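You operate a simulated robot arm through the tools that you are given. There is no shell and no other tool.

The job below is to be done with a simulated robot arm. You get a single attempt, and the scene is never put back.

Task
Move the eye to mark B and run the teal sack on the belt to it.
Fine: free the green lock to slide the eye and lock it again; switch the eye on before you start; let it stop the belt.

Only the result counts: the job must be done as asked and must still hold three seconds after the hand-in. Knocking over, shifting, dropping, spilling or breaking anything else fails it.

Robot
A 7-joint arm with a two-finger parallel gripper, fixed in place. Base frame: the origin is at the foot of the arm, x ahead of it, y to its left, z up. Readings come in mm, degrees, newtons and seconds.
Its first joint turns from -166.0 to 166.0 degrees. Payload 4.4 kg.
The TCP is the grasp point between the finger pads, 23 mm short of the fingertips. In the tool frame z runs along the fingers and y along their closing line. Largest opening 94 mm; finger width 38, thickness 10; the body of the gripper, 54 by 96 mm, starts 39 mm behind the TCP.
Orientation is told as [roll, pitch, yaw] about the base's x, y, z axes, in that order, counted from this pose: with the fingers straight down and closing along the base's y, the tool's x points along the base's -x, its y along +y and its z along -z.

Tools
- The arm moves only by the tool apply_moves. Its argument "moves" is a list of rows, each an object of numbers (a shift or turn left out is 0, a gripper value left out holds the last): "x", "y", "z": the shift along the base's x, y, z in mm; "ax", "ay", "az": the turn, a rotation vector about the base's x, y, z in degrees. In form: [{"x": .., "y": .., "z": .., "ax": .., "ay": .., "az": ..}, ...]. A call has 1 to 20 rows; each row shifts and turns the commanded pose from where the row before left it. "fingers" is the opening, from 0 (shut) to 1 (fully open), set as the call begins (left out, the last holds). A row lasts 0.2 s, in which the tool goes at most 50 mm and 8.6 degrees; a call with a longer step from one row to the next is refused whole, and so is a gripper value outside its range. A pose out of reach is approached as far as the arm can. The call stops where the force on the tool passes 90 N (or 10 N more than at its start, if that is more) or the arm is blocked; 0.2 s more then pass. Each finger travels about 72 mm/s and halts on what it meets, pressing with about 34 N; the grip force reading is that of the motor and also rises with nothing between the fingers. The clock runs only during rows and for 0.2 s after the last one: add rows that do not move to give the fingers time. It gives the time, the measured TCP pose, the force on the tool (base axes), the opening and the grip force at its end, in the units of the frame above (readings bear some noise), with the torque about the TCP (base axes, N m) and any sound that the robot's microphone picked up.
- Cameras (640 x 400 px; columns grow to the right, rows downward): "scene" is fixed at [48.8, -650.1, 1442.2]; the picture's right is [0.74, -0.67, 0.00], its down [-0.18, -0.20, -0.96] and it looks along [0.65, 0.71, -0.27] (base axes); focal length 341 px, centre (320, 200). "wrist" rides on the gripper at [86, 16, -74] in the tool frame; the picture's right is [-0.18, 0.98, 0.00], its down [-0.58, -0.11, -0.81] and it looks along [-0.79, -0.15, 0.59] (tool axes); focal length 243 px, centre (320, 200). There is no depth. A picture from a camera that has moved, and an enlarged one, comes with that camera's place and axes in the base frame and with its lens.
- capture(camera): a new picture of that camera. The clock stands still meanwhile.
- inspect(camera, box): a new picture of the part [left, top, right, bottom] of that camera's present view, enlarged. The clock stands still meanwhile.
- close_job(): hands the job in; it is judged then, once.

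Nothing tells you positions but the pictures and the camera data. Unless the task says otherwise, let go and move clear before handing in.

The tools are called as a command line: name --argument value ..., lists and objects as JSON in quotes. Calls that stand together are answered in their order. apply_moves: Moves the arm, as the interface text tells. Its arguments: {"type":"object","properties":{"moves":{"type":"array","items":{"type":"object","properties":{"x":{"type":"number"},"y":{"type":"number"},"z":{"type":"number"},"ax":{"type":"number"},"ay":{"type":"number"},"az":{"type":"number"}}}},"fingers":{"type":"number"}},"required":["moves"]} The other tools are called the same way: capture (camera) takes a picture; inspect (camera, box) takes an enlarged picture of a part of a camera's view; close_job () hands the job in.

At the start:

```text
t: 0.0
tcp_pos: [499.7, 416.7, 1317.8]
ee_rot: [0.0, -0.1, 0.0]
wrist_force: [-0.1, -0.2, -0.7]
wrist_torque: [0.0, 0.04, -0.03]
finger_gap: 93.9
gripper_force: 0.0
```

scene: 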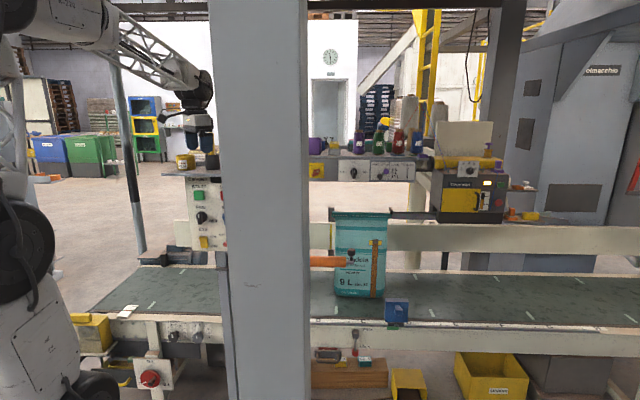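
wrist: 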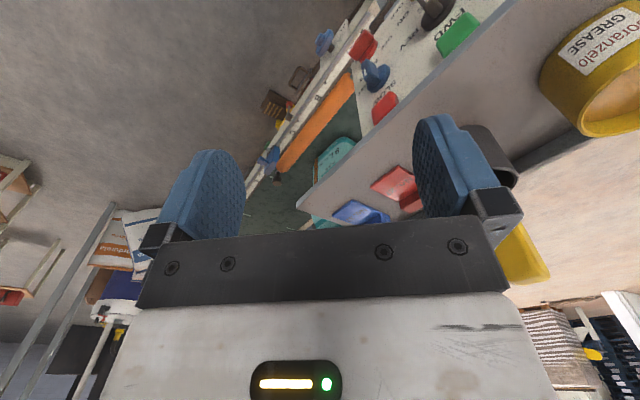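

I see a conveyor belt with a teal sack, a control panel partly hidden by a pillar, and blue/red/green parts near the gripper. I'll look at enlarged views first to find the eye, the marks, and the switches.

inspect --camera "scene" --box '[100, 150, 240, 260]'

inspect --camera "scene" --box '[300, 120, 520, 260]'

inspect --camera "scene" --box '[300, 230, 520, 370]'

inspect --camera "scene" --box '[60, 250, 280, 400]'

inspect --camera "wrist" --box '[220, 0, 540, 200]'

```text
3.64 times, centred on (170, 205) of scene
camera zoom: at [48.8, -650.1, 1442.2], right [0.74, -0.67, 0.0], down [-0.18, -0.2, -0.96], along [0.65, 0.71, -0.27], focal length 1240 px, centre (866, 182)
```

zoom: 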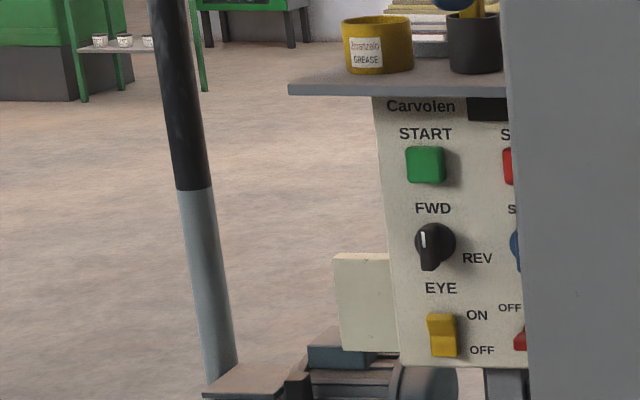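

```text
2.86 times, centred on (410, 190) of scene
camera zoom: at [48.8, -650.1, 1442.2], right [0.74, -0.67, 0.0], down [-0.18, -0.2, -0.96], along [0.65, 0.71, -0.27], focal length 974 px, centre (63, 229)
```

zoom: 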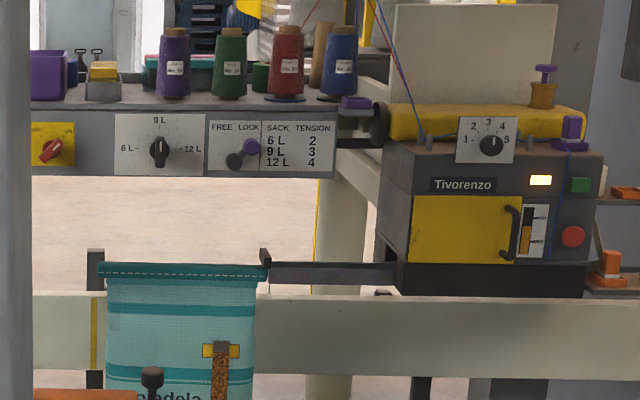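

```text
2.86 times, centred on (410, 300) of scene
camera zoom: at [48.8, -650.1, 1442.2], right [0.74, -0.67, 0.0], down [-0.18, -0.2, -0.96], along [0.65, 0.71, -0.27], focal length 974 px, centre (63, -86)
```

zoom: 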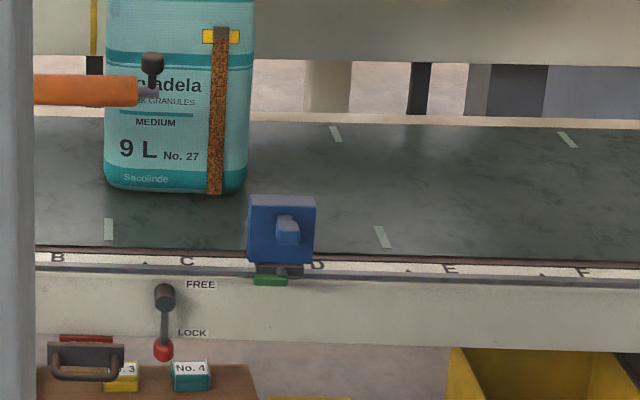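

```text
2.67 times, centred on (170, 325) of scene
camera zoom: at [48.8, -650.1, 1442.2], right [0.74, -0.67, 0.0], down [-0.18, -0.2, -0.96], along [0.65, 0.71, -0.27], focal length 909 px, centre (720, -133)
```

zoom: 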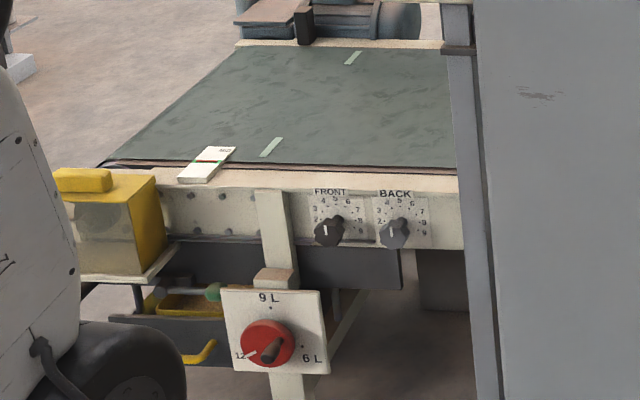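

```text
2.00 times, centred on (380, 100) of wrist
camera zoom: at [414.3, 431.9, 1393.3], right [0.18, 0.98, 0.0], down [0.58, -0.11, 0.81], along [0.79, -0.15, -0.59], focal length 485 px, centre (200, 400)
```

zoom: 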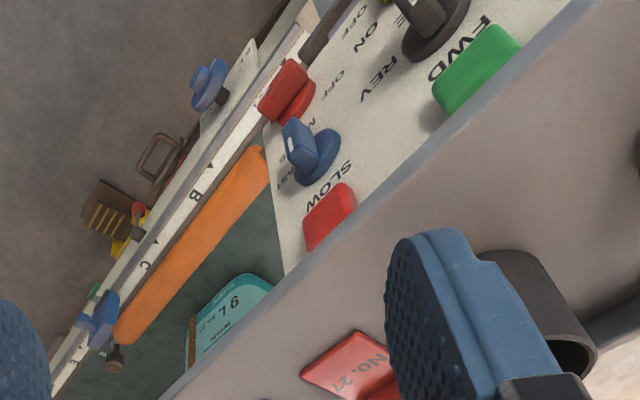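

The panel (START, FWD/REV, EYE switch) faces the arm at about 45°, with its face about 784 mm out. The rail with letters lies far out at z≈515, and the eye sits between C and D. I'll turn the wrist toward the panel and back off to get a clear look.

apply_moves --moves '[{"x": -16, "y": -5, "z": -20, "az": 7.5}, {"x": -16, "y": -5, "z": -20, "az": 7.5}, {"x": -16, "y": -5, "z": -20, "az": 7.5}, {"x": -16, "y": -5, "z": -20, "az": 7.5}, {"x": -16, "y": -5, "z": -20, "az": 7.5}, {"x": -16, "y": -5, "z": -20, "az": 7.5}]'

capture --camera "wrist"

capture --camera "scene"

```text
t: 1.4
tcp_pos: [403.9, 387.5, 1199.0]
ee_rot: [0.0, 0.1, 45.0]
wrist_force: [-0.3, 0.4, -0.1]
wrist_torque: [0.0, -0.02, -0.02]
finger_gap: 94.1
gripper_force: 0.1
```

```text
taken
camera wrist: at [332.8, 335.8, 1274.3], right [-0.57, 0.82, 0.0], down [0.49, 0.33, 0.81], along [0.66, 0.46, -0.59], focal length 243 px, centre (320, 200)
```

wrist: 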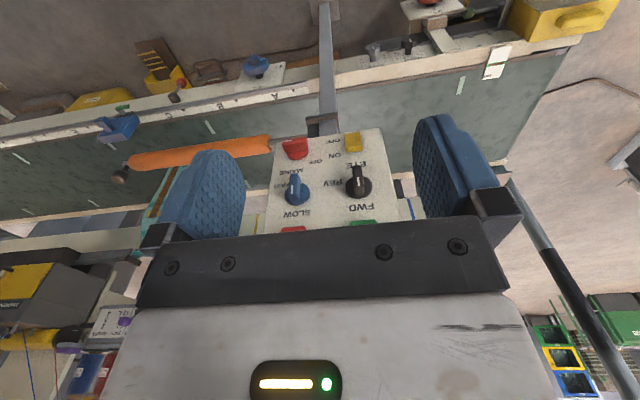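

```text
taken
```

scene: 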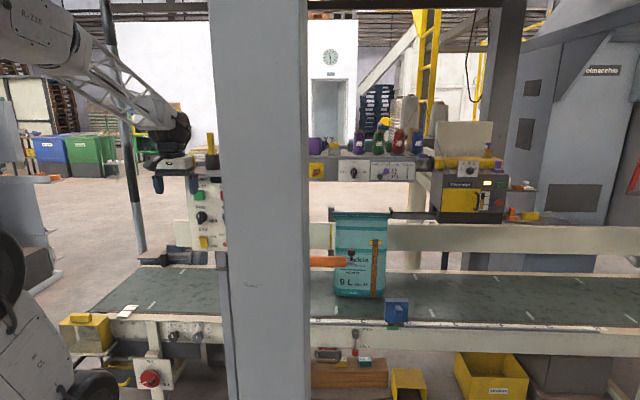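

I can now see the panel, the rail and the eye from the arm's side (the picture is upside down). I'll zoom in on each part.

inspect --camera "wrist" --box '[240, 120, 420, 240]'

inspect --camera "wrist" --box '[60, 40, 340, 215]'

inspect --camera "wrist" --box '[340, 0, 640, 150]'

```text
3.33 times, centred on (330, 180) of wrist
camera zoom: at [332.8, 335.8, 1274.3], right [-0.57, 0.82, 0.0], down [0.49, 0.33, 0.81], along [0.66, 0.46, -0.59], focal length 809 px, centre (287, 267)
```

zoom: 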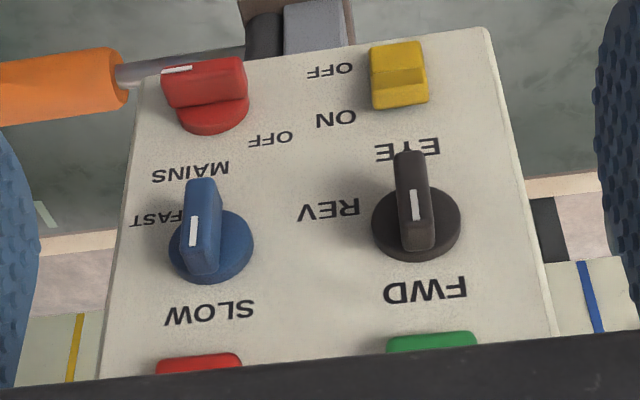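

```text
2.29 times, centred on (200, 128) of wrist
camera zoom: at [332.8, 335.8, 1274.3], right [-0.57, 0.82, 0.0], down [0.49, 0.33, 0.81], along [0.66, 0.46, -0.59], focal length 555 px, centre (594, 366)
```

zoom: 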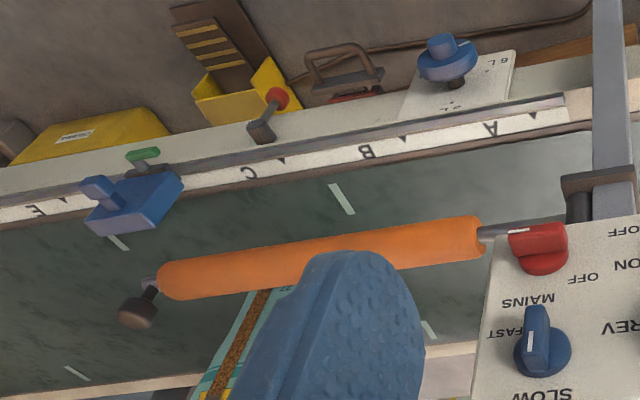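

```text
2.13 times, centred on (490, 75) of wrist
camera zoom: at [332.8, 335.8, 1274.3], right [-0.57, 0.82, 0.0], down [0.49, 0.33, 0.81], along [0.66, 0.46, -0.59], focal length 518 px, centre (-43, 467)
```

zoom: 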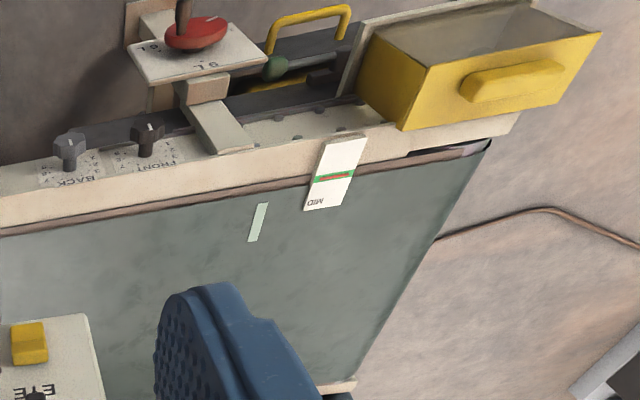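

The controls read: START/STOP on top, FWD (up)/REV (right) on the black knob, SLOW (up)/FAST (right) on the blue knob, the yellow EYE switch, and the red MAINS knob. Before moving toward the eye I'll turn the camera right to find the big pillar and look at the eye.

apply_moves --moves '[{"az": -8.5}, {"az": -8.5}, {"az": -8.5}, {"az": -8.5}, {"az": -8.5}, {"az": -8.5}, {"az": -8.5}, {"az": -8.5}, {"az": -8.5}, {"az": -8.5}]'

capture --camera "wrist"

```text
t: 3.6
tcp_pos: [403.6, 386.1, 1197.3]
ee_rot: [-0.1, 0.0, -40.2]
wrist_force: [0.0, -0.2, 0.1]
wrist_torque: [-0.02, 0.0, -0.02]
finger_gap: 93.9
gripper_force: 0.2
```

```text
taken
camera wrist: at [349.4, 453.9, 1273.1], right [0.77, 0.63, 0.0], down [0.37, -0.46, 0.81], along [0.51, -0.62, -0.59], focal length 243 px, centre (320, 200)
```

wrist: 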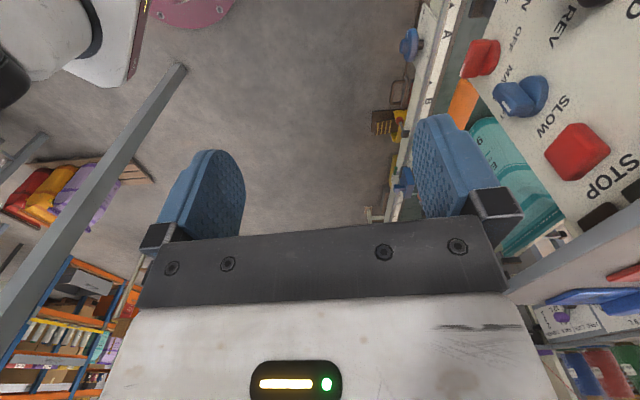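

The pillar is a thin post close to the scene camera, away from the arm's working area. Next I'll move along in front of the rail to look at the eye from nearby.

apply_moves --moves '[{"x": 23, "y": -22.4, "z": -23, "az": 4}, {"x": 23, "y": -22.4, "z": -23, "az": 4}, {"x": 23, "y": -22.4, "z": -23, "az": 4}, {"x": 23, "y": -22.4, "z": -23, "az": 4}, {"x": 23, "y": -22.4, "z": -23, "az": 4}, {"x": 23, "y": -22.4, "z": -23, "az": 4}, {"x": 23, "y": -22.4, "z": -23, "az": 4}, {"x": 23, "y": -22.4, "z": -23, "az": 4}, {"x": 23, "y": -22.4, "z": -23, "az": 4}, {"x": 23, "y": -22.4, "z": -23, "az": 4}, {"x": 23, "y": -22.4, "z": -23, "az": 4}, {"x": 23, "y": -22.4, "z": -23, "az": 4}, {"x": 23, "y": -22.4, "z": -23, "az": 4}, {"x": 23, "y": -22.4, "z": -23, "az": 4}, {"x": 23, "y": -22.4, "z": -23, "az": 4}]'

capture --camera "wrist"

capture --camera "scene"

```text
t: 6.8
tcp_pos: [749.3, 52.8, 853.3]
ee_rot: [0.0, -0.1, 20.1]
wrist_force: [-0.4, 0.4, 0.6]
wrist_torque: [0.0, 0.03, -0.03]
finger_gap: 94.0
gripper_force: 0.1
```

```text
taken
camera wrist: at [663.1, 36.6, 929.8], right [-0.16, 0.99, 0.0], down [0.58, 0.1, 0.81], along [0.8, 0.13, -0.59], focal length 243 px, centre (320, 200)
```

wrist: 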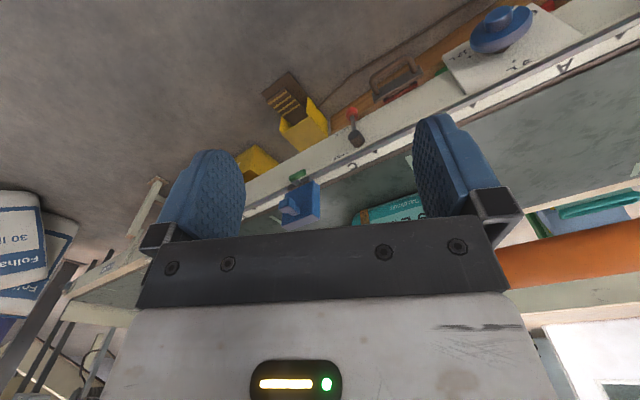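

```text
taken
```

scene: 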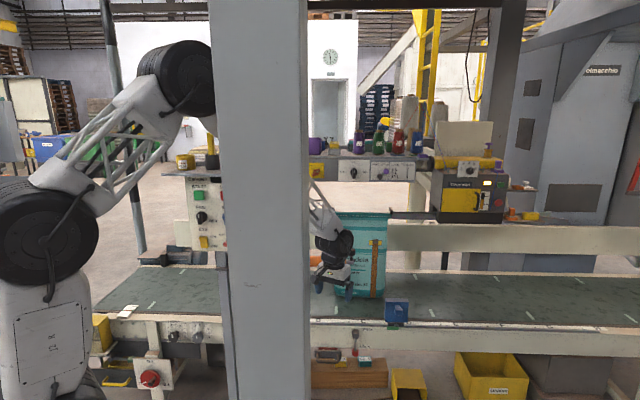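

inspect --camera "wrist" --box '[240, 130, 420, 240]'

inspect --camera "scene" --box '[370, 280, 430, 340]'

inspect --camera "wrist" --box '[330, 20, 640, 200]'

```text
3.56 times, centred on (330, 185) of wrist
camera zoom: at [663.1, 36.6, 929.8], right [-0.16, 0.99, 0.0], down [0.58, 0.1, 0.81], along [0.8, 0.13, -0.59], focal length 863 px, centre (284, 253)
```

zoom: 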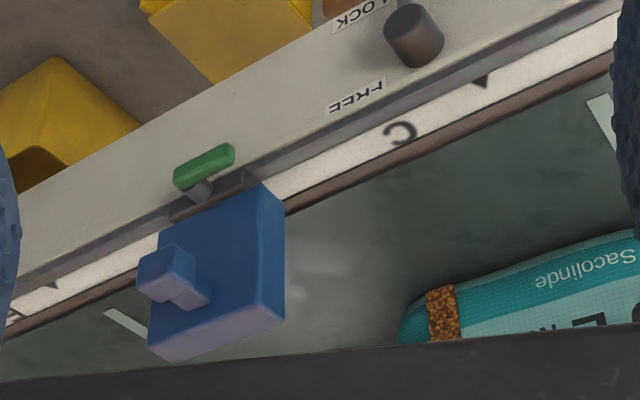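

```text
6.67 times, centred on (400, 310) of scene
camera zoom: at [48.8, -650.1, 1442.2], right [0.74, -0.67, 0.0], down [-0.18, -0.2, -0.96], along [0.65, 0.71, -0.27], focal length 2273 px, centre (-213, -533)
```

zoom: 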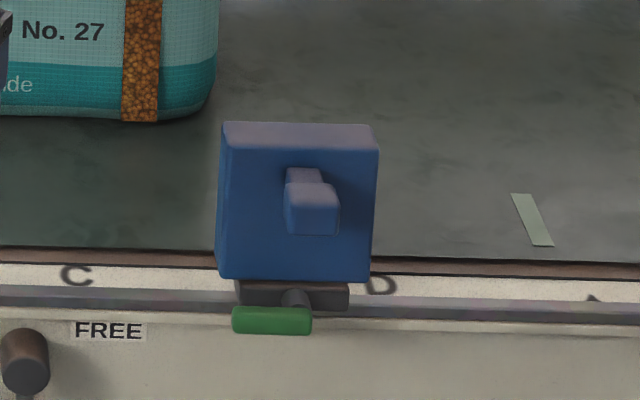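

```text
2.06 times, centred on (485, 110) of wrist
camera zoom: at [663.1, 36.6, 929.8], right [-0.16, 0.99, 0.0], down [0.58, 0.1, 0.81], along [0.8, 0.13, -0.59], focal length 501 px, centre (-21, 386)
```

zoom: 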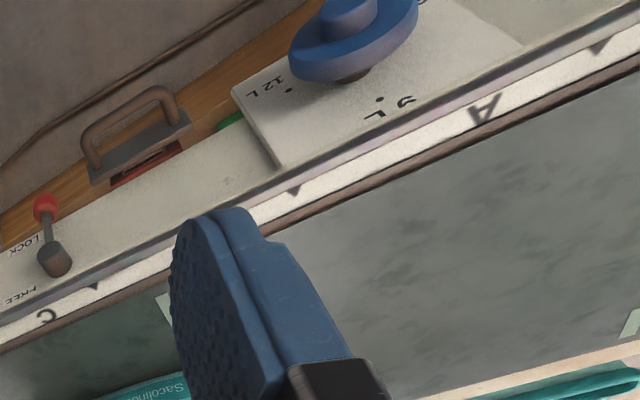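

The eye is a blue box with a front handle, on a carriage with a green lever, and it is now at D's tick (u≈766 along the rail). B's tick is about 400 mm to the left, toward the control panel. I'll move closer and tilt the tool to get a good view of the lock and handle.

apply_moves --moves '[{"x": 30, "y": -5.5, "z": -25.5, "az": -7.5}, {"x": 30, "y": -5.5, "z": -25.5, "az": -7.5}, {"x": 30, "y": -5.5, "z": -25.5, "ax": 0.65, "ay": -7.47}, {"x": 30, "y": -5.5, "z": -25.5, "ax": 0.65, "ay": -7.47}, {"x": 30, "y": -5.5, "z": -25.5, "ax": 0.65, "ay": -7.47}, {"x": 30, "y": -5.5, "z": -25.5, "ax": 0.65, "ay": -7.47}]'

capture --camera "wrist"

inspect --camera "wrist" --box '[230, 100, 420, 220]'

capture --camera "scene"

```text
t: 8.2
tcp_pos: [928.7, 17.6, 698.0]
ee_rot: [-0.1, -30.1, 5.0]
wrist_force: [-0.1, -0.1, 0.0]
wrist_torque: [-0.02, -0.01, -0.02]
finger_gap: 94.1
gripper_force: 0.0
```

```text
taken
camera wrist: at [817.7, 23.2, 720.8], right [0.07, 0.99, 0.09], down [0.11, -0.1, 0.99], along [0.99, -0.06, -0.11], focal length 243 px, centre (320, 200)
```

wrist: 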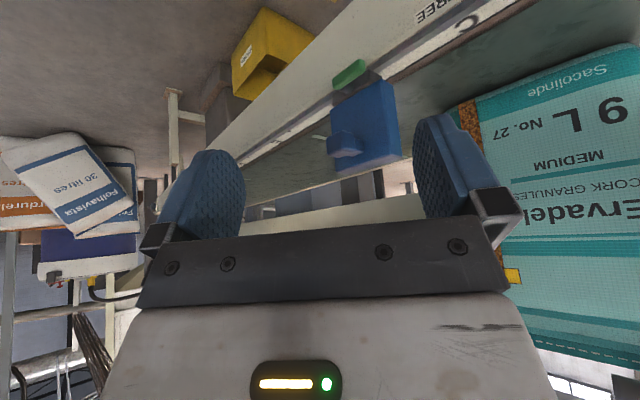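

```text
3.33 times, centred on (325, 160) of wrist
camera zoom: at [817.7, 23.2, 720.8], right [0.07, 0.99, 0.09], down [0.11, -0.1, 0.99], along [0.99, -0.06, -0.11], focal length 809 px, centre (303, 333)
```

zoom: 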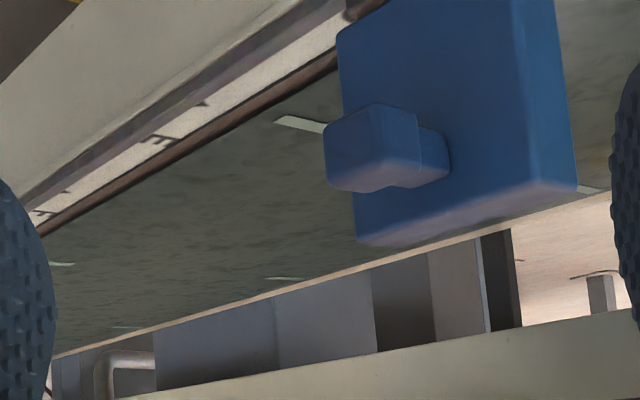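

```text
taken
```

scene: 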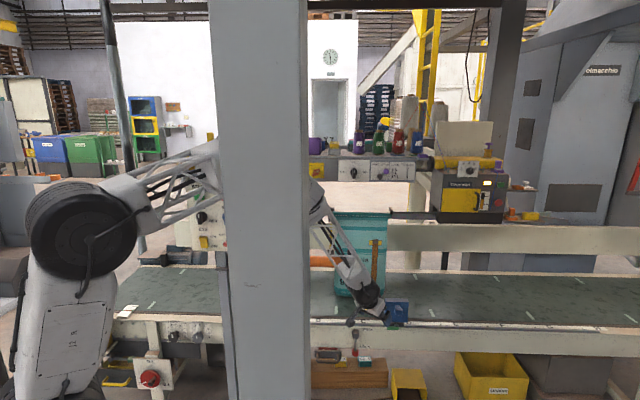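

inspect --camera "wrist" --box '[300, 40, 420, 180]'

inspect --camera "scene" --box '[340, 270, 430, 340]'

inspect --camera "wrist" --box '[380, 0, 520, 100]'

```text
2.86 times, centred on (360, 110) of wrist
camera zoom: at [817.7, 23.2, 720.8], right [0.07, 0.99, 0.09], down [0.11, -0.1, 0.99], along [0.99, -0.06, -0.11], focal length 693 px, centre (206, 457)
```

zoom: 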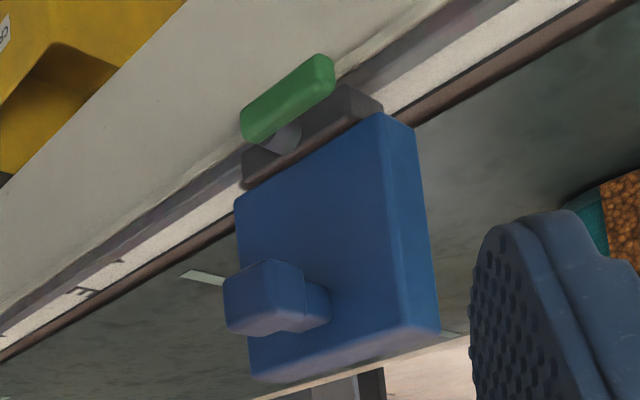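

```text
5.71 times, centred on (385, 305) of scene
camera zoom: at [48.8, -650.1, 1442.2], right [0.74, -0.67, 0.0], down [-0.18, -0.2, -0.96], along [0.65, 0.71, -0.27], focal length 1948 px, centre (-51, -400)
```

zoom: 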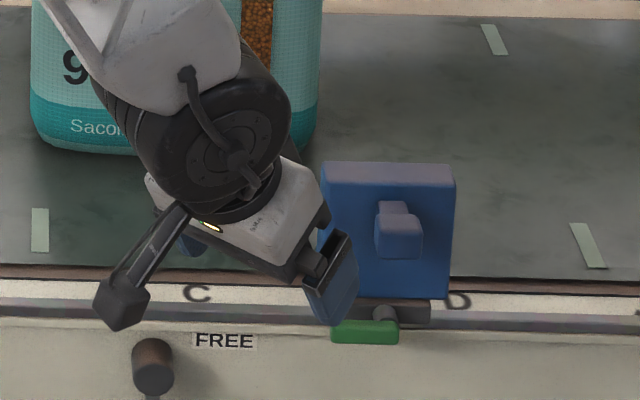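

```text
4.00 times, centred on (450, 50) of wrist
camera zoom: at [817.7, 23.2, 720.8], right [0.07, 0.99, 0.09], down [0.11, -0.1, 0.99], along [0.99, -0.06, -0.11], focal length 970 px, centre (-200, 800)
```

zoom: 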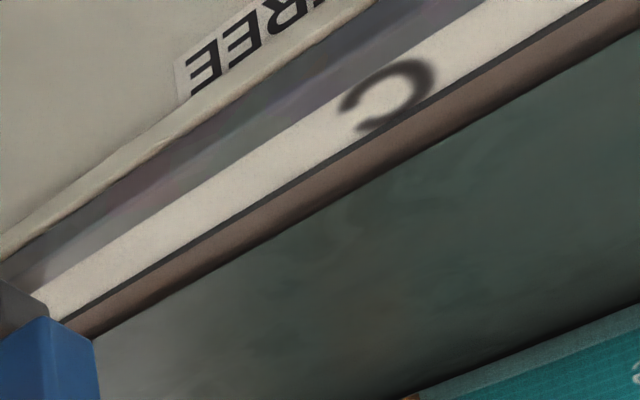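

The view puts the lever at about (1110, 55, 533), with its free end pointing left, and the box front at v≈849. I'll close the fingers and hover just in front of and above the lever's free end.

apply_moves --fingers 0 --moves '[{}, {}, {"x": 30, "y": 14, "z": -20, "ax": 0.727, "ay": -8.3}, {"x": 30, "y": 14, "z": -20, "ax": 0.727, "ay": -8.3}, {"x": 30, "y": 14, "z": -20, "ax": 0.727, "ay": -8.3}, {}]'

capture --camera "wrist"

inspect --camera "scene" --box '[340, 270, 430, 340]'

```text
t: 9.6
tcp_pos: [998.1, 57.4, 646.4]
ee_rot: [-4.6, -48.6, 14.4]
wrist_force: [0.8, -1.1, 0.1]
wrist_torque: [0.07, 0.05, -0.1]
finger_gap: 0.1
gripper_force: 33.9
out of reach, approached as far as the arm can: row 5
```

```text
taken
camera wrist: at [885.2, 51.1, 630.9], right [-0.07, 0.99, 0.09], down [-0.21, -0.1, 0.97], along [0.98, 0.05, 0.21], focal length 243 px, centre (320, 200)
```

wrist: 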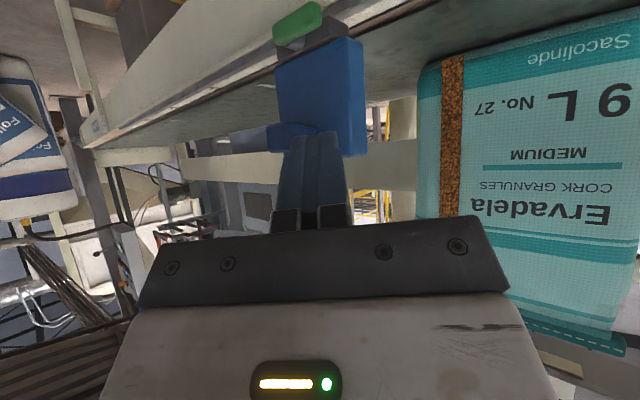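

```text
5.71 times, centred on (385, 305) of scene
camera zoom: at [48.8, -650.1, 1442.2], right [0.74, -0.67, 0.0], down [-0.18, -0.2, -0.96], along [0.65, 0.71, -0.27], focal length 1948 px, centre (-51, -400)
```

zoom: 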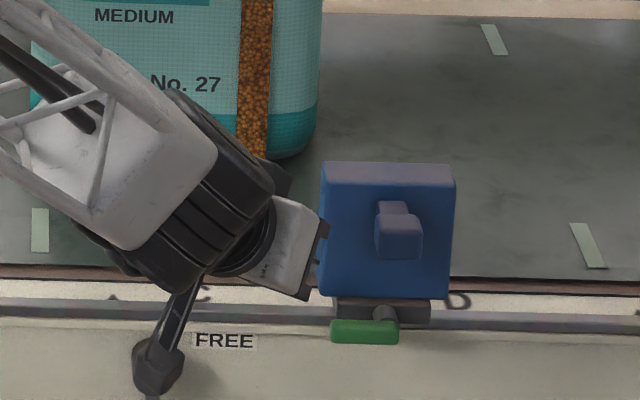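

The last move ran into a joint or reach limit at a tilt of about 50°. I'll look at the whole arm to see what is limiting it.

capture --camera "scene"

```text
taken
```

scene: 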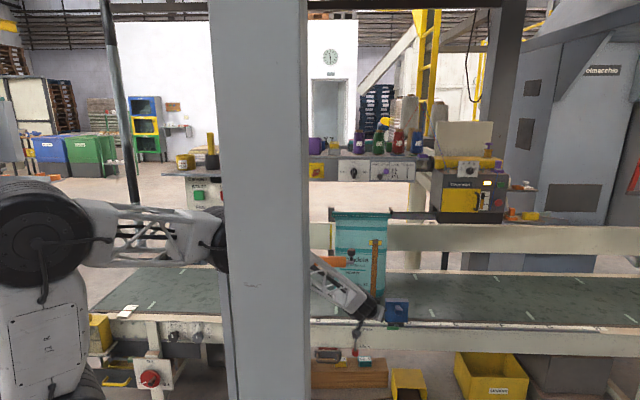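

The arm looks well stretched. I'll back off a little with less tilt and see how the commanded pose relates to the measured one.

apply_moves --moves '[{"x": -15, "z": 20, "ax": -0.727, "ay": 8.3}, {"ax": -0.727, "ay": 8.3}]'

```text
t: 10.4
tcp_pos: [930.6, 53.9, 637.3]
ee_rot: [2.3, -29.7, 4.9]
wrist_force: [0.5, 0.1, 0.1]
wrist_torque: [0.01, 0.02, -0.02]
finger_gap: 0.3
gripper_force: 33.9
stopped in row 2: the arm was blocked; the commanded pose is now the measured one
```

capture --camera "scene"

capture --camera "wrist"

```text
taken
```

scene: 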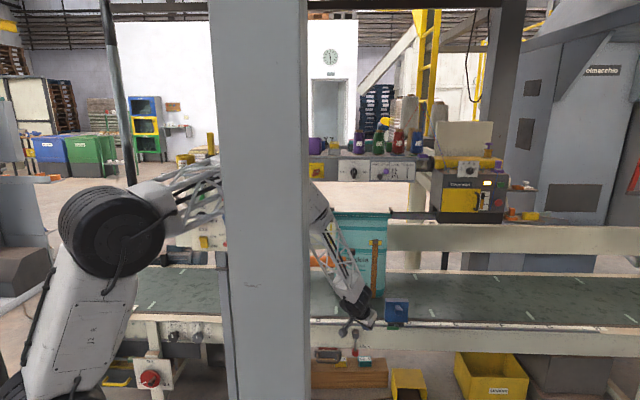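

```text
taken
camera wrist: at [819.4, 57.1, 661.1], right [0.06, 0.99, 0.12], down [0.12, -0.13, 0.98], along [0.99, -0.04, -0.13], focal length 243 px, centre (320, 200)
```

wrist: 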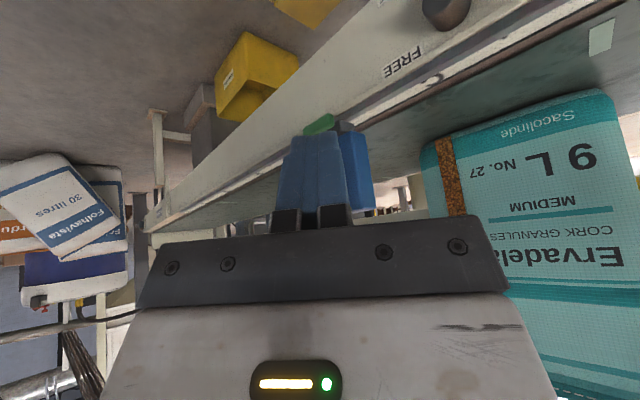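

The arm shifted into a more forward-leaning posture, which should give more reach. From here I'll try again with only 30° of tilt, in small steps.

apply_moves --moves '[{"x": 20, "z": -5}, {"x": 20, "z": -5}, {"x": 20, "z": -5}, {"x": 20, "z": -5}, {"x": 20, "z": -5}, {}]'

capture --camera "scene"

capture --camera "wrist"

```text
t: 11.8
tcp_pos: [1032.4, 56.1, 615.6]
ee_rot: [2.3, -29.8, 4.9]
wrist_force: [0.8, -0.3, 0.3]
wrist_torque: [0.01, 0.03, 0.01]
finger_gap: 0.0
gripper_force: 33.8
```

```text
taken
```

scene: 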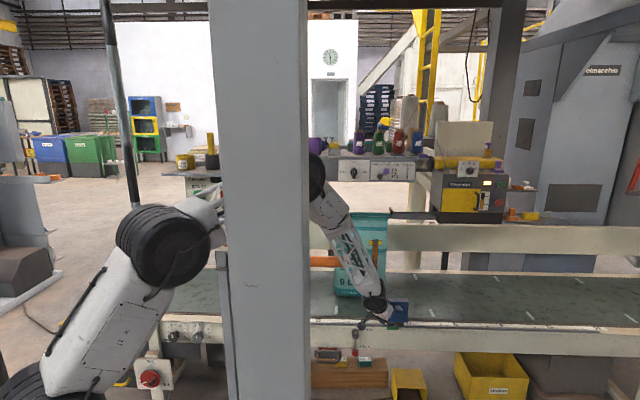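

```text
taken
camera wrist: at [920.9, 58.0, 638.4], right [0.06, 0.99, 0.13], down [0.12, -0.13, 0.98], along [0.99, -0.04, -0.12], focal length 243 px, centre (320, 200)
```

wrist: 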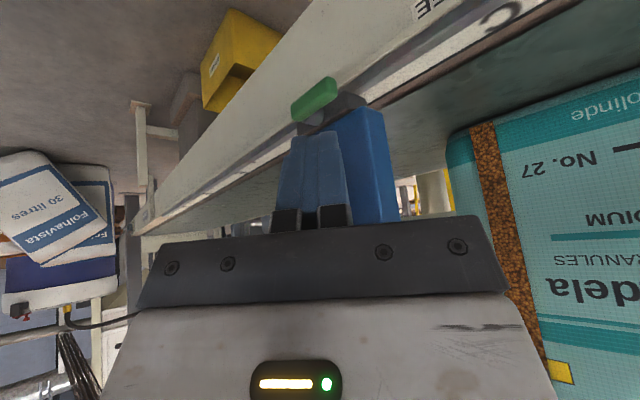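

The forward-leaning posture reaches much further. I'll zoom in on the lever and eye from this close view.

inspect --camera "wrist" --box '[260, 60, 420, 240]'

inspect --camera "scene" --box '[340, 270, 430, 340]'

```text
2.22 times, centred on (340, 150) of wrist
camera zoom: at [920.9, 58.0, 638.4], right [0.06, 0.99, 0.13], down [0.12, -0.13, 0.98], along [0.99, -0.04, -0.12], focal length 539 px, centre (276, 311)
```

zoom: 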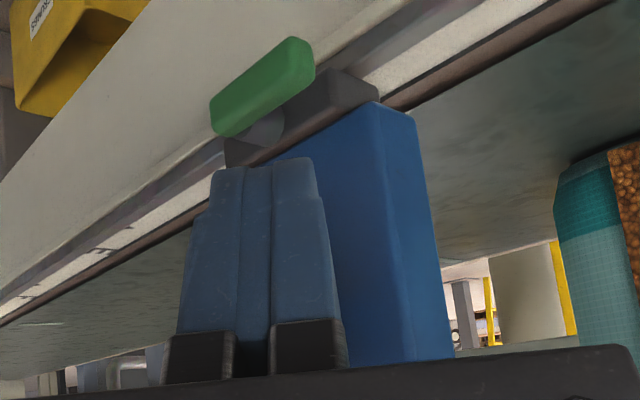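

```text
5.71 times, centred on (385, 305) of scene
camera zoom: at [48.8, -650.1, 1442.2], right [0.74, -0.67, 0.0], down [-0.18, -0.2, -0.96], along [0.65, 0.71, -0.27], focal length 1948 px, centre (-51, -400)
```

zoom: 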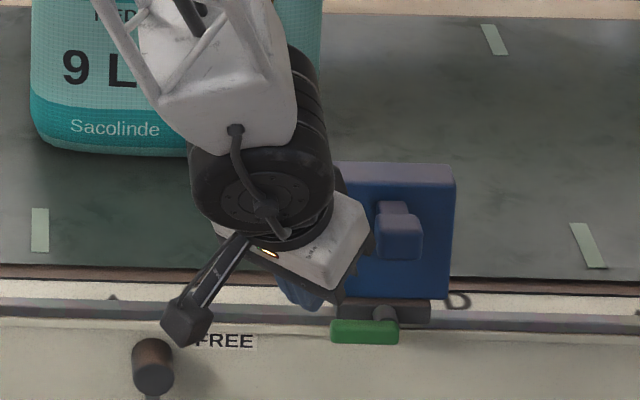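

The lever spans u≈722–770 at z≈533, v≈823. I'll move the closed fingertips to just above its free end.

apply_moves --moves '[{"x": 18, "y": 3.3, "z": -8}, {"x": 17, "y": 3.3, "z": -15}, {"x": 17, "y": 3.3, "z": -15}, {}]'

inspect --camera "wrist" --box '[220, 60, 440, 240]'

inspect --camera "scene" --box '[340, 270, 430, 340]'

```text
t: 12.8
tcp_pos: [1085.3, 65.2, 577.7]
ee_rot: [2.3, -29.8, 5.0]
wrist_force: [-2.7, -1.8, -1.9]
wrist_torque: [0.01, -0.13, -0.09]
finger_gap: 0.1
gripper_force: 33.9
```

```text
2.22 times, centred on (330, 150) of wrist
camera zoom: at [974.0, 67.5, 600.1], right [0.06, 0.99, 0.13], down [0.12, -0.13, 0.98], along [0.99, -0.04, -0.12], focal length 539 px, centre (298, 311)
```

zoom: 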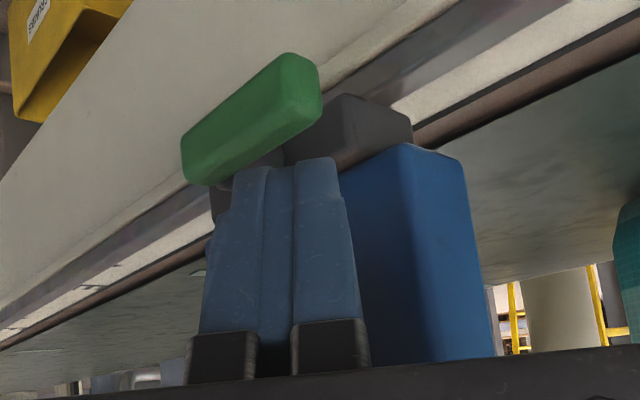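

```text
5.71 times, centred on (385, 305) of scene
camera zoom: at [48.8, -650.1, 1442.2], right [0.74, -0.67, 0.0], down [-0.18, -0.2, -0.96], along [0.65, 0.71, -0.27], focal length 1948 px, centre (-51, -400)
```

zoom: 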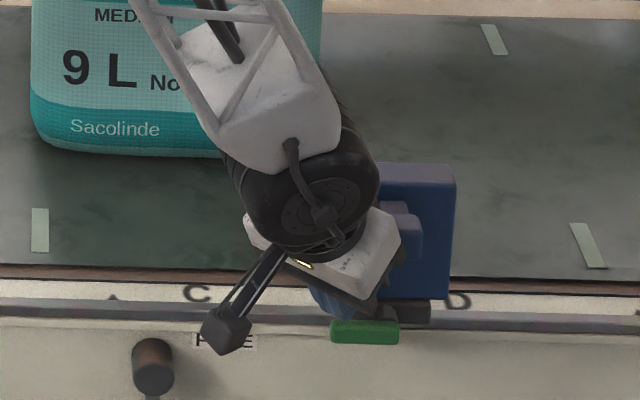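

Fingertips are over the lever's left end, about 10–15 mm above it. I'll push down gently and watch the force.

apply_moves --moves '[{"z": -5}, {"z": -5}, {"z": -5}, {"z": -4}]'

inspect --camera "wrist" --box '[220, 60, 440, 240]'

inspect --camera "scene" --box '[340, 270, 430, 340]'

```text
t: 13.6
tcp_pos: [1089.5, 64.2, 571.9]
ee_rot: [2.3, -30.3, 4.8]
wrist_force: [-27.4, -9.3, 21.4]
wrist_torque: [0.04, -1.7, -0.64]
finger_gap: 0.0
gripper_force: 34.3
stopped in row 3: the force on the tool passed its limit at 100 N (the readings are from after the stop); the commanded pose is now the measured one
```

```text
2.22 times, centred on (330, 150) of wrist
camera zoom: at [977.1, 66.1, 593.1], right [0.06, 0.99, 0.13], down [0.11, -0.13, 0.99], along [0.99, -0.04, -0.12], focal length 539 px, centre (298, 311)
```

zoom: 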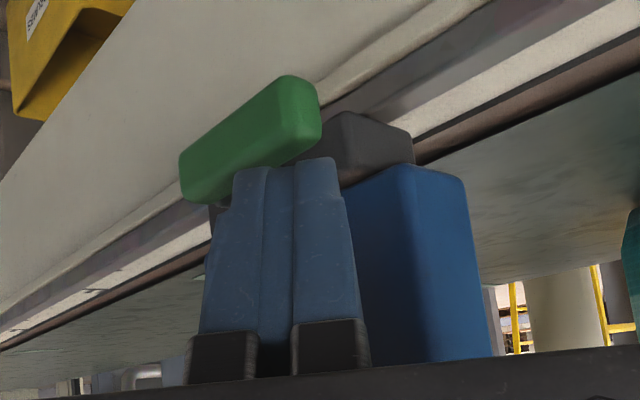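

```text
5.71 times, centred on (385, 305) of scene
camera zoom: at [48.8, -650.1, 1442.2], right [0.74, -0.67, 0.0], down [-0.18, -0.2, -0.96], along [0.65, 0.71, -0.27], focal length 1948 px, centre (-51, -400)
```

zoom: 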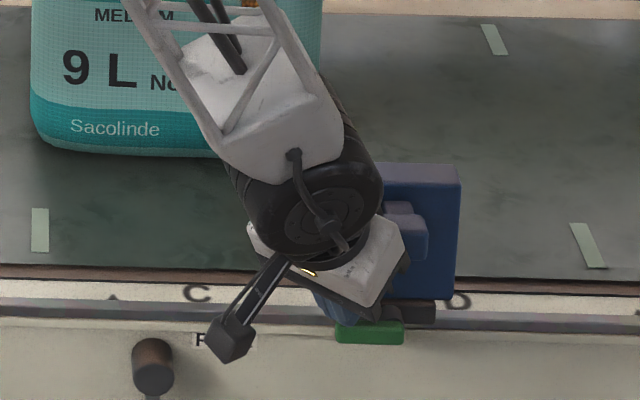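

I touched something before reaching the lever; most likely the gripper body met the knob or the box face. I'll back off and use a flatter tool (more tilt) so the gripper body stays below and in front of the knob.

apply_moves --moves '[{"x": -20, "y": -12, "z": 6}, {"x": -25, "y": -15, "z": 0}, {"x": -25, "y": -15, "z": 0}, {"ax": 0.6, "ay": -6.9}, {"ax": 0.6, "ay": -6.9}, {}]'

capture --camera "scene"

capture --camera "wrist"

```text
t: 15.0
tcp_pos: [1018.6, 20.9, 575.4]
ee_rot: [2.3, -44.0, 4.8]
wrist_force: [0.1, 0.5, -1.5]
wrist_torque: [-0.01, -0.15, -0.02]
finger_gap: 0.0
gripper_force: 33.5
```

```text
taken
```

scene: 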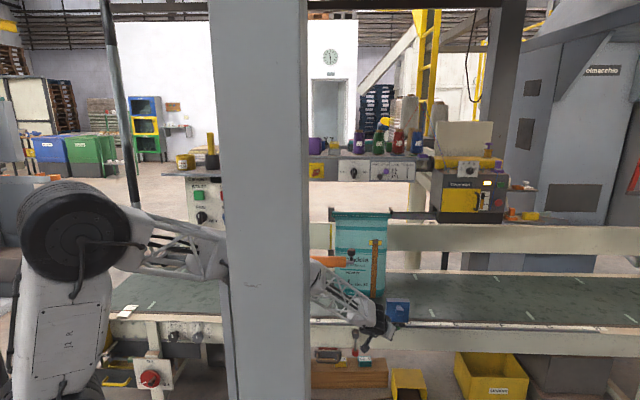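

```text
taken
camera wrist: at [905.0, 25.4, 569.8], right [0.02, 0.99, 0.16], down [-0.13, -0.15, 0.98], along [0.99, -0.04, 0.12], focal length 243 px, centre (320, 200)
```

wrist: 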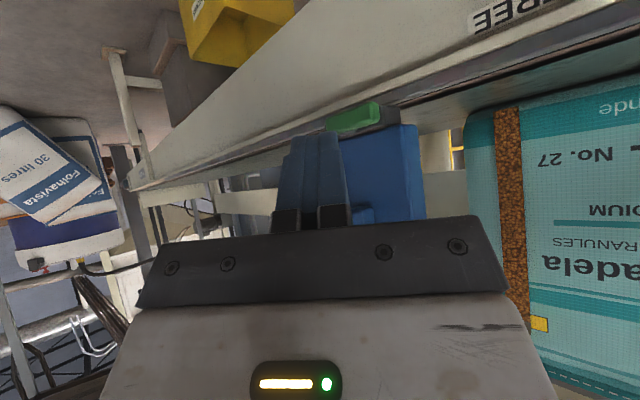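

The wrist limits how flat the tool can go here, so I'll come at the lever from its free end instead. The tool will point right along the rail and 45° down, which keeps the gripper body left of the knob and box.

apply_moves --moves '[{"x": -5, "y": 12, "z": 8, "az": -8}, {"x": -5, "y": 12, "z": 8, "az": -8}, {"x": 0, "y": 12, "z": 8, "az": -8.5}, {"x": 5, "y": 12, "z": 8, "az": -8.5}, {"x": 10, "y": 12, "z": 8, "az": -8.5}, {"x": 10, "y": 12, "z": 8, "az": -8.5}, {}]'

capture --camera "scene"

capture --camera "wrist"

```text
t: 16.6
tcp_pos: [1034.4, 96.5, 624.5]
ee_rot: [2.3, -44.1, -45.2]
wrist_force: [0.1, 0.2, 0.1]
wrist_torque: [0.03, 0.03, 0.04]
finger_gap: 0.1
gripper_force: 33.7
```

```text
taken
```

scene: 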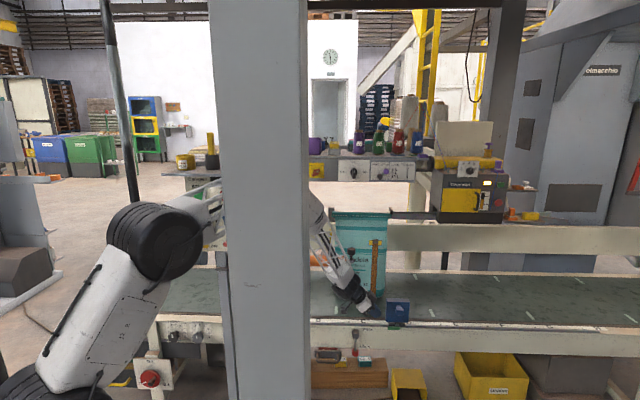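

```text
taken
camera wrist: at [964.7, 185.5, 618.7], right [0.77, 0.62, 0.16], down [-0.2, 0.0, 0.98], along [0.6, -0.79, 0.12], focal length 243 px, centre (320, 200)
```

wrist: 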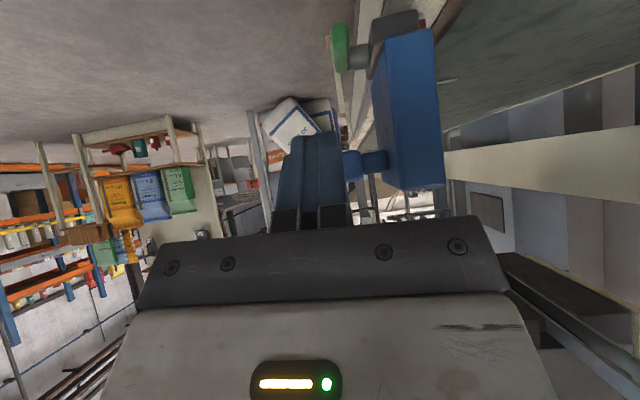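

This side view along the rail is very clear: I can see the lever, shaft, carriage and knob in profile. Zooming in.

inspect --camera "wrist" --box '[270, 0, 470, 220]'

inspect --camera "scene" --box '[340, 270, 430, 340]'

```text
1.82 times, centred on (370, 110) of wrist
camera zoom: at [964.7, 185.5, 618.7], right [0.77, 0.62, 0.16], down [-0.2, 0.0, 0.98], along [0.6, -0.79, 0.12], focal length 441 px, centre (229, 364)
```

zoom: 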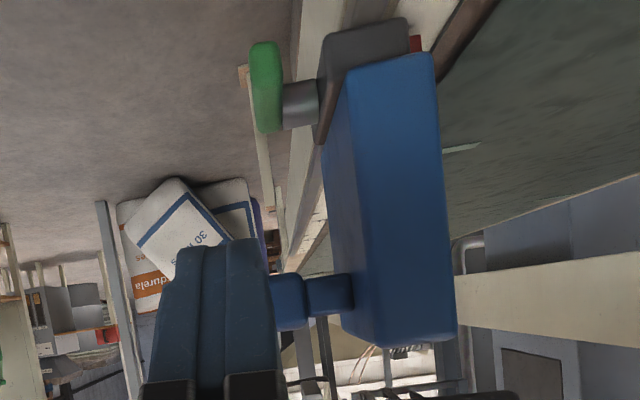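

```text
5.71 times, centred on (385, 305) of scene
camera zoom: at [48.8, -650.1, 1442.2], right [0.74, -0.67, 0.0], down [-0.18, -0.2, -0.96], along [0.65, 0.71, -0.27], focal length 1948 px, centre (-51, -400)
```

zoom: 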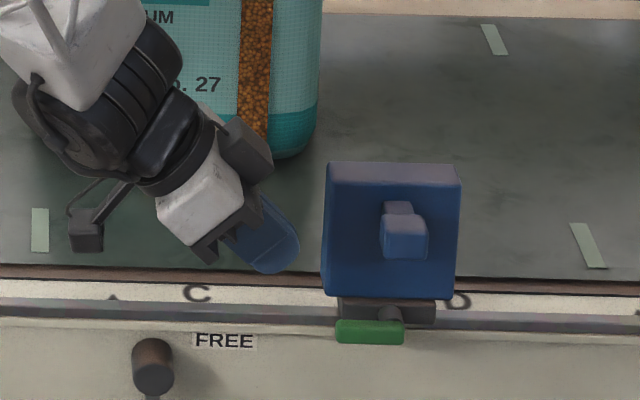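

In profile, the lever occupies v≈812–825, z≈524–541; the carriage front is at v≈838 and the box front at v≈843. I'll open the gripper and use only the rail-side finger as the pusher, which keeps the gripper body well in front of the box and knob.

apply_moves --fingers 1 --moves '[{"x": -8.2, "y": -8.2, "z": 0}, {"x": -8.2, "y": -8.2, "z": 0}, {"x": -8.2, "y": -8.2, "z": 0}, {}, {"x": 11.8, "y": -11.8, "z": -11}, {"x": 11.8, "y": -11.8, "z": -11}, {"x": 11.8, "y": -11.8, "z": -11}, {"x": 11.8, "y": -11.8, "z": -11}, {}]'

capture --camera "wrist"

inspect --camera "scene" --box '[340, 270, 430, 340]'

```text
t: 18.6
tcp_pos: [1056.8, 24.5, 578.4]
ee_rot: [2.3, -44.1, -45.2]
wrist_force: [0.9, 0.0, -1.4]
wrist_torque: [0.02, 0.01, 0.01]
finger_gap: 93.9
gripper_force: 0.0
```

```text
taken
camera wrist: at [986.7, 112.9, 574.0], right [0.77, 0.62, 0.16], down [-0.2, 0.0, 0.98], along [0.61, -0.79, 0.12], focal length 243 px, centre (320, 200)
```

wrist: 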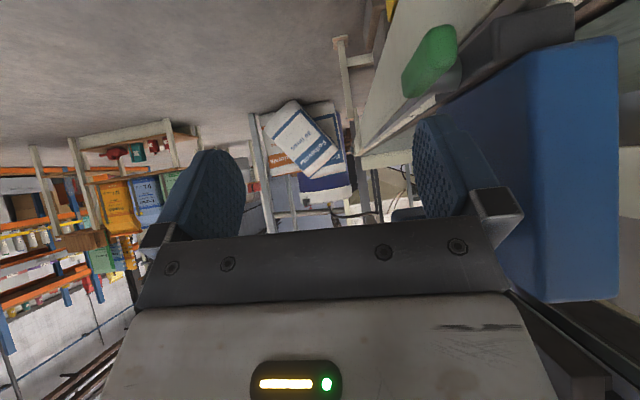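

```text
5.71 times, centred on (385, 305) of scene
camera zoom: at [48.8, -650.1, 1442.2], right [0.74, -0.67, 0.0], down [-0.18, -0.2, -0.96], along [0.65, 0.71, -0.27], focal length 1948 px, centre (-51, -400)
```

zoom: 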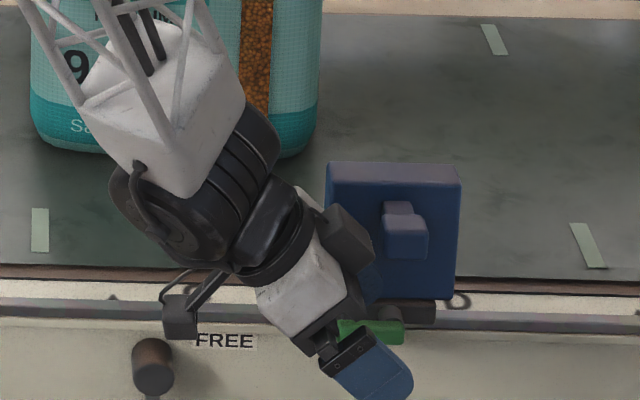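

The rail-side finger is right over the lever's free end. Pressing down slowly now.

apply_moves --moves '[{"z": -4}, {"z": -3}, {"z": -3}, {"z": -3}]'

inspect --camera "wrist" --box '[360, 0, 560, 180]'

```text
t: 19.6
tcp_pos: [1057.7, 24.1, 569.2]
ee_rot: [2.4, -44.2, -45.3]
wrist_force: [-4.5, -1.3, 18.3]
wrist_torque: [0.63, -0.6, 0.34]
finger_gap: 92.8
gripper_force: 0.1
```

```text
2.22 times, centred on (460, 90) of wrist
camera zoom: at [987.8, 112.5, 563.3], right [0.77, 0.62, 0.16], down [-0.2, 0.0, 0.98], along [0.61, -0.79, 0.12], focal length 539 px, centre (9, 444)
```

zoom: 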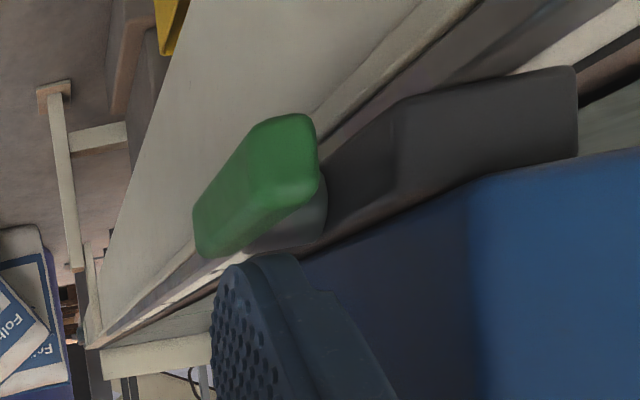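

apply_moves --moves '[{"z": -3}, {"z": -3}]'

inspect --camera "wrist" --box '[360, 0, 560, 180]'

inspect --camera "scene" --box '[340, 270, 430, 340]'

```text
t: 20.2
tcp_pos: [1060.9, 23.1, 568.2]
ee_rot: [2.8, -44.4, -45.6]
wrist_force: [-13.6, -2.0, 79.8]
wrist_torque: [2.56, -2.46, 1.54]
finger_gap: 90.3
gripper_force: 0.1
```

```text
2.22 times, centred on (460, 90) of wrist
camera zoom: at [989.8, 112.0, 561.5], right [0.77, 0.62, 0.16], down [-0.21, 0.0, 0.98], along [0.6, -0.79, 0.13], focal length 539 px, centre (9, 444)
```

zoom: 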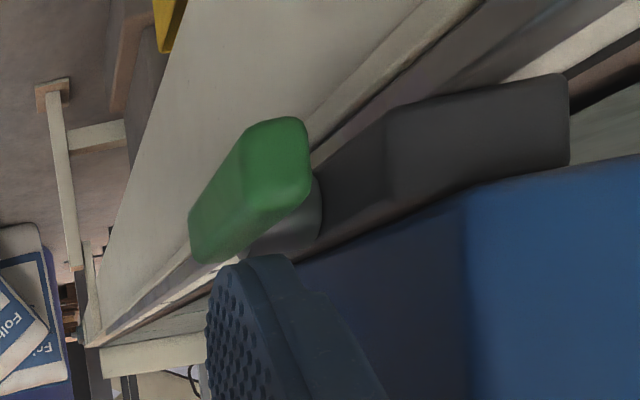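

```text
5.71 times, centred on (385, 305) of scene
camera zoom: at [48.8, -650.1, 1442.2], right [0.74, -0.67, 0.0], down [-0.18, -0.2, -0.96], along [0.65, 0.71, -0.27], focal length 1948 px, centre (-51, -400)
```

zoom: 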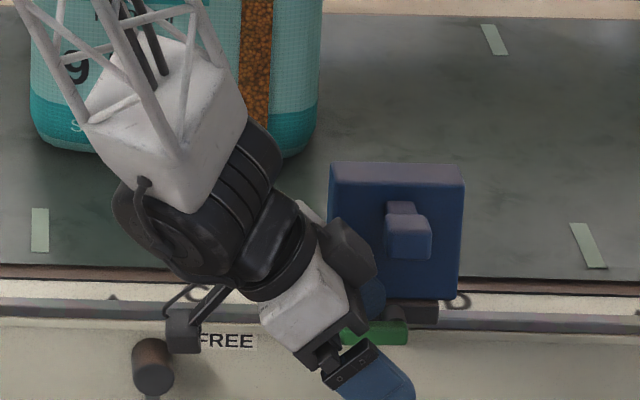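

Pushing down meets a hard stop at about 80 N with no lever rotation, so the lever must turn up. I'll back away, close the fingers, and turn the tool to face the rail squarely so I can get under the lever and lift it.

apply_moves --moves '[{"z": 15}, {"z": 10}, {"x": -14, "y": -14}, {"x": -14, "y": -14}, {"x": -14, "y": -14}, {"x": -14, "y": -14}, {}]'

apply_moves --fingers 0 --moves '[{"az": 8.2}, {"az": 8.2}, {"az": 8.2}, {"az": 8.2}, {"az": 8.2}, {"az": 8.2}, {"az": 8.2}, {"az": 8.2}, {"az": 8.2}, {"az": 8.2}, {"az": 8.2}, {}]'

capture --camera "wrist"

capture --camera "scene"

```text
t: 21.8
tcp_pos: [1001.2, -32.8, 584.9]
ee_rot: [2.3, -44.1, -45.2]
wrist_force: [-0.4, -0.2, 0.8]
wrist_torque: [-0.03, 0.01, -0.02]
finger_gap: 93.8
gripper_force: 0.0
```

```text
t: 24.4
tcp_pos: [999.6, -32.6, 587.1]
ee_rot: [2.3, -44.1, 45.1]
wrist_force: [-0.3, 0.5, 0.9]
wrist_torque: [-0.01, 0.0, 0.0]
finger_gap: 0.0
gripper_force: 33.5
```

```text
taken
camera wrist: at [911.5, -106.2, 580.8], right [-0.62, 0.77, 0.16], down [0.0, -0.2, 0.98], along [0.78, 0.61, 0.12], focal length 243 px, centre (320, 200)
```

wrist: 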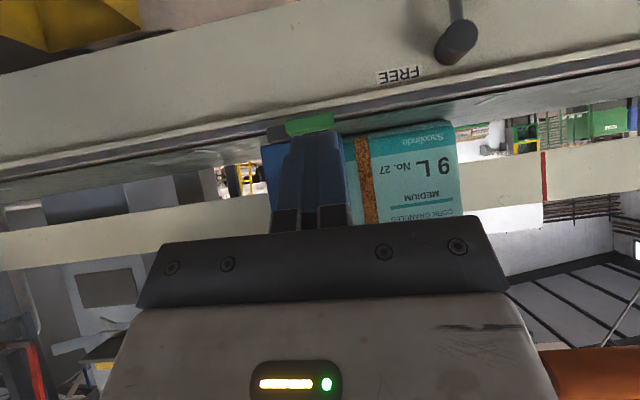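

```text
taken
```

scene: 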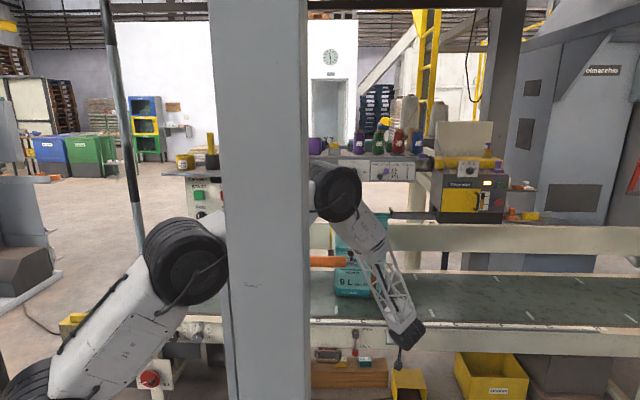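

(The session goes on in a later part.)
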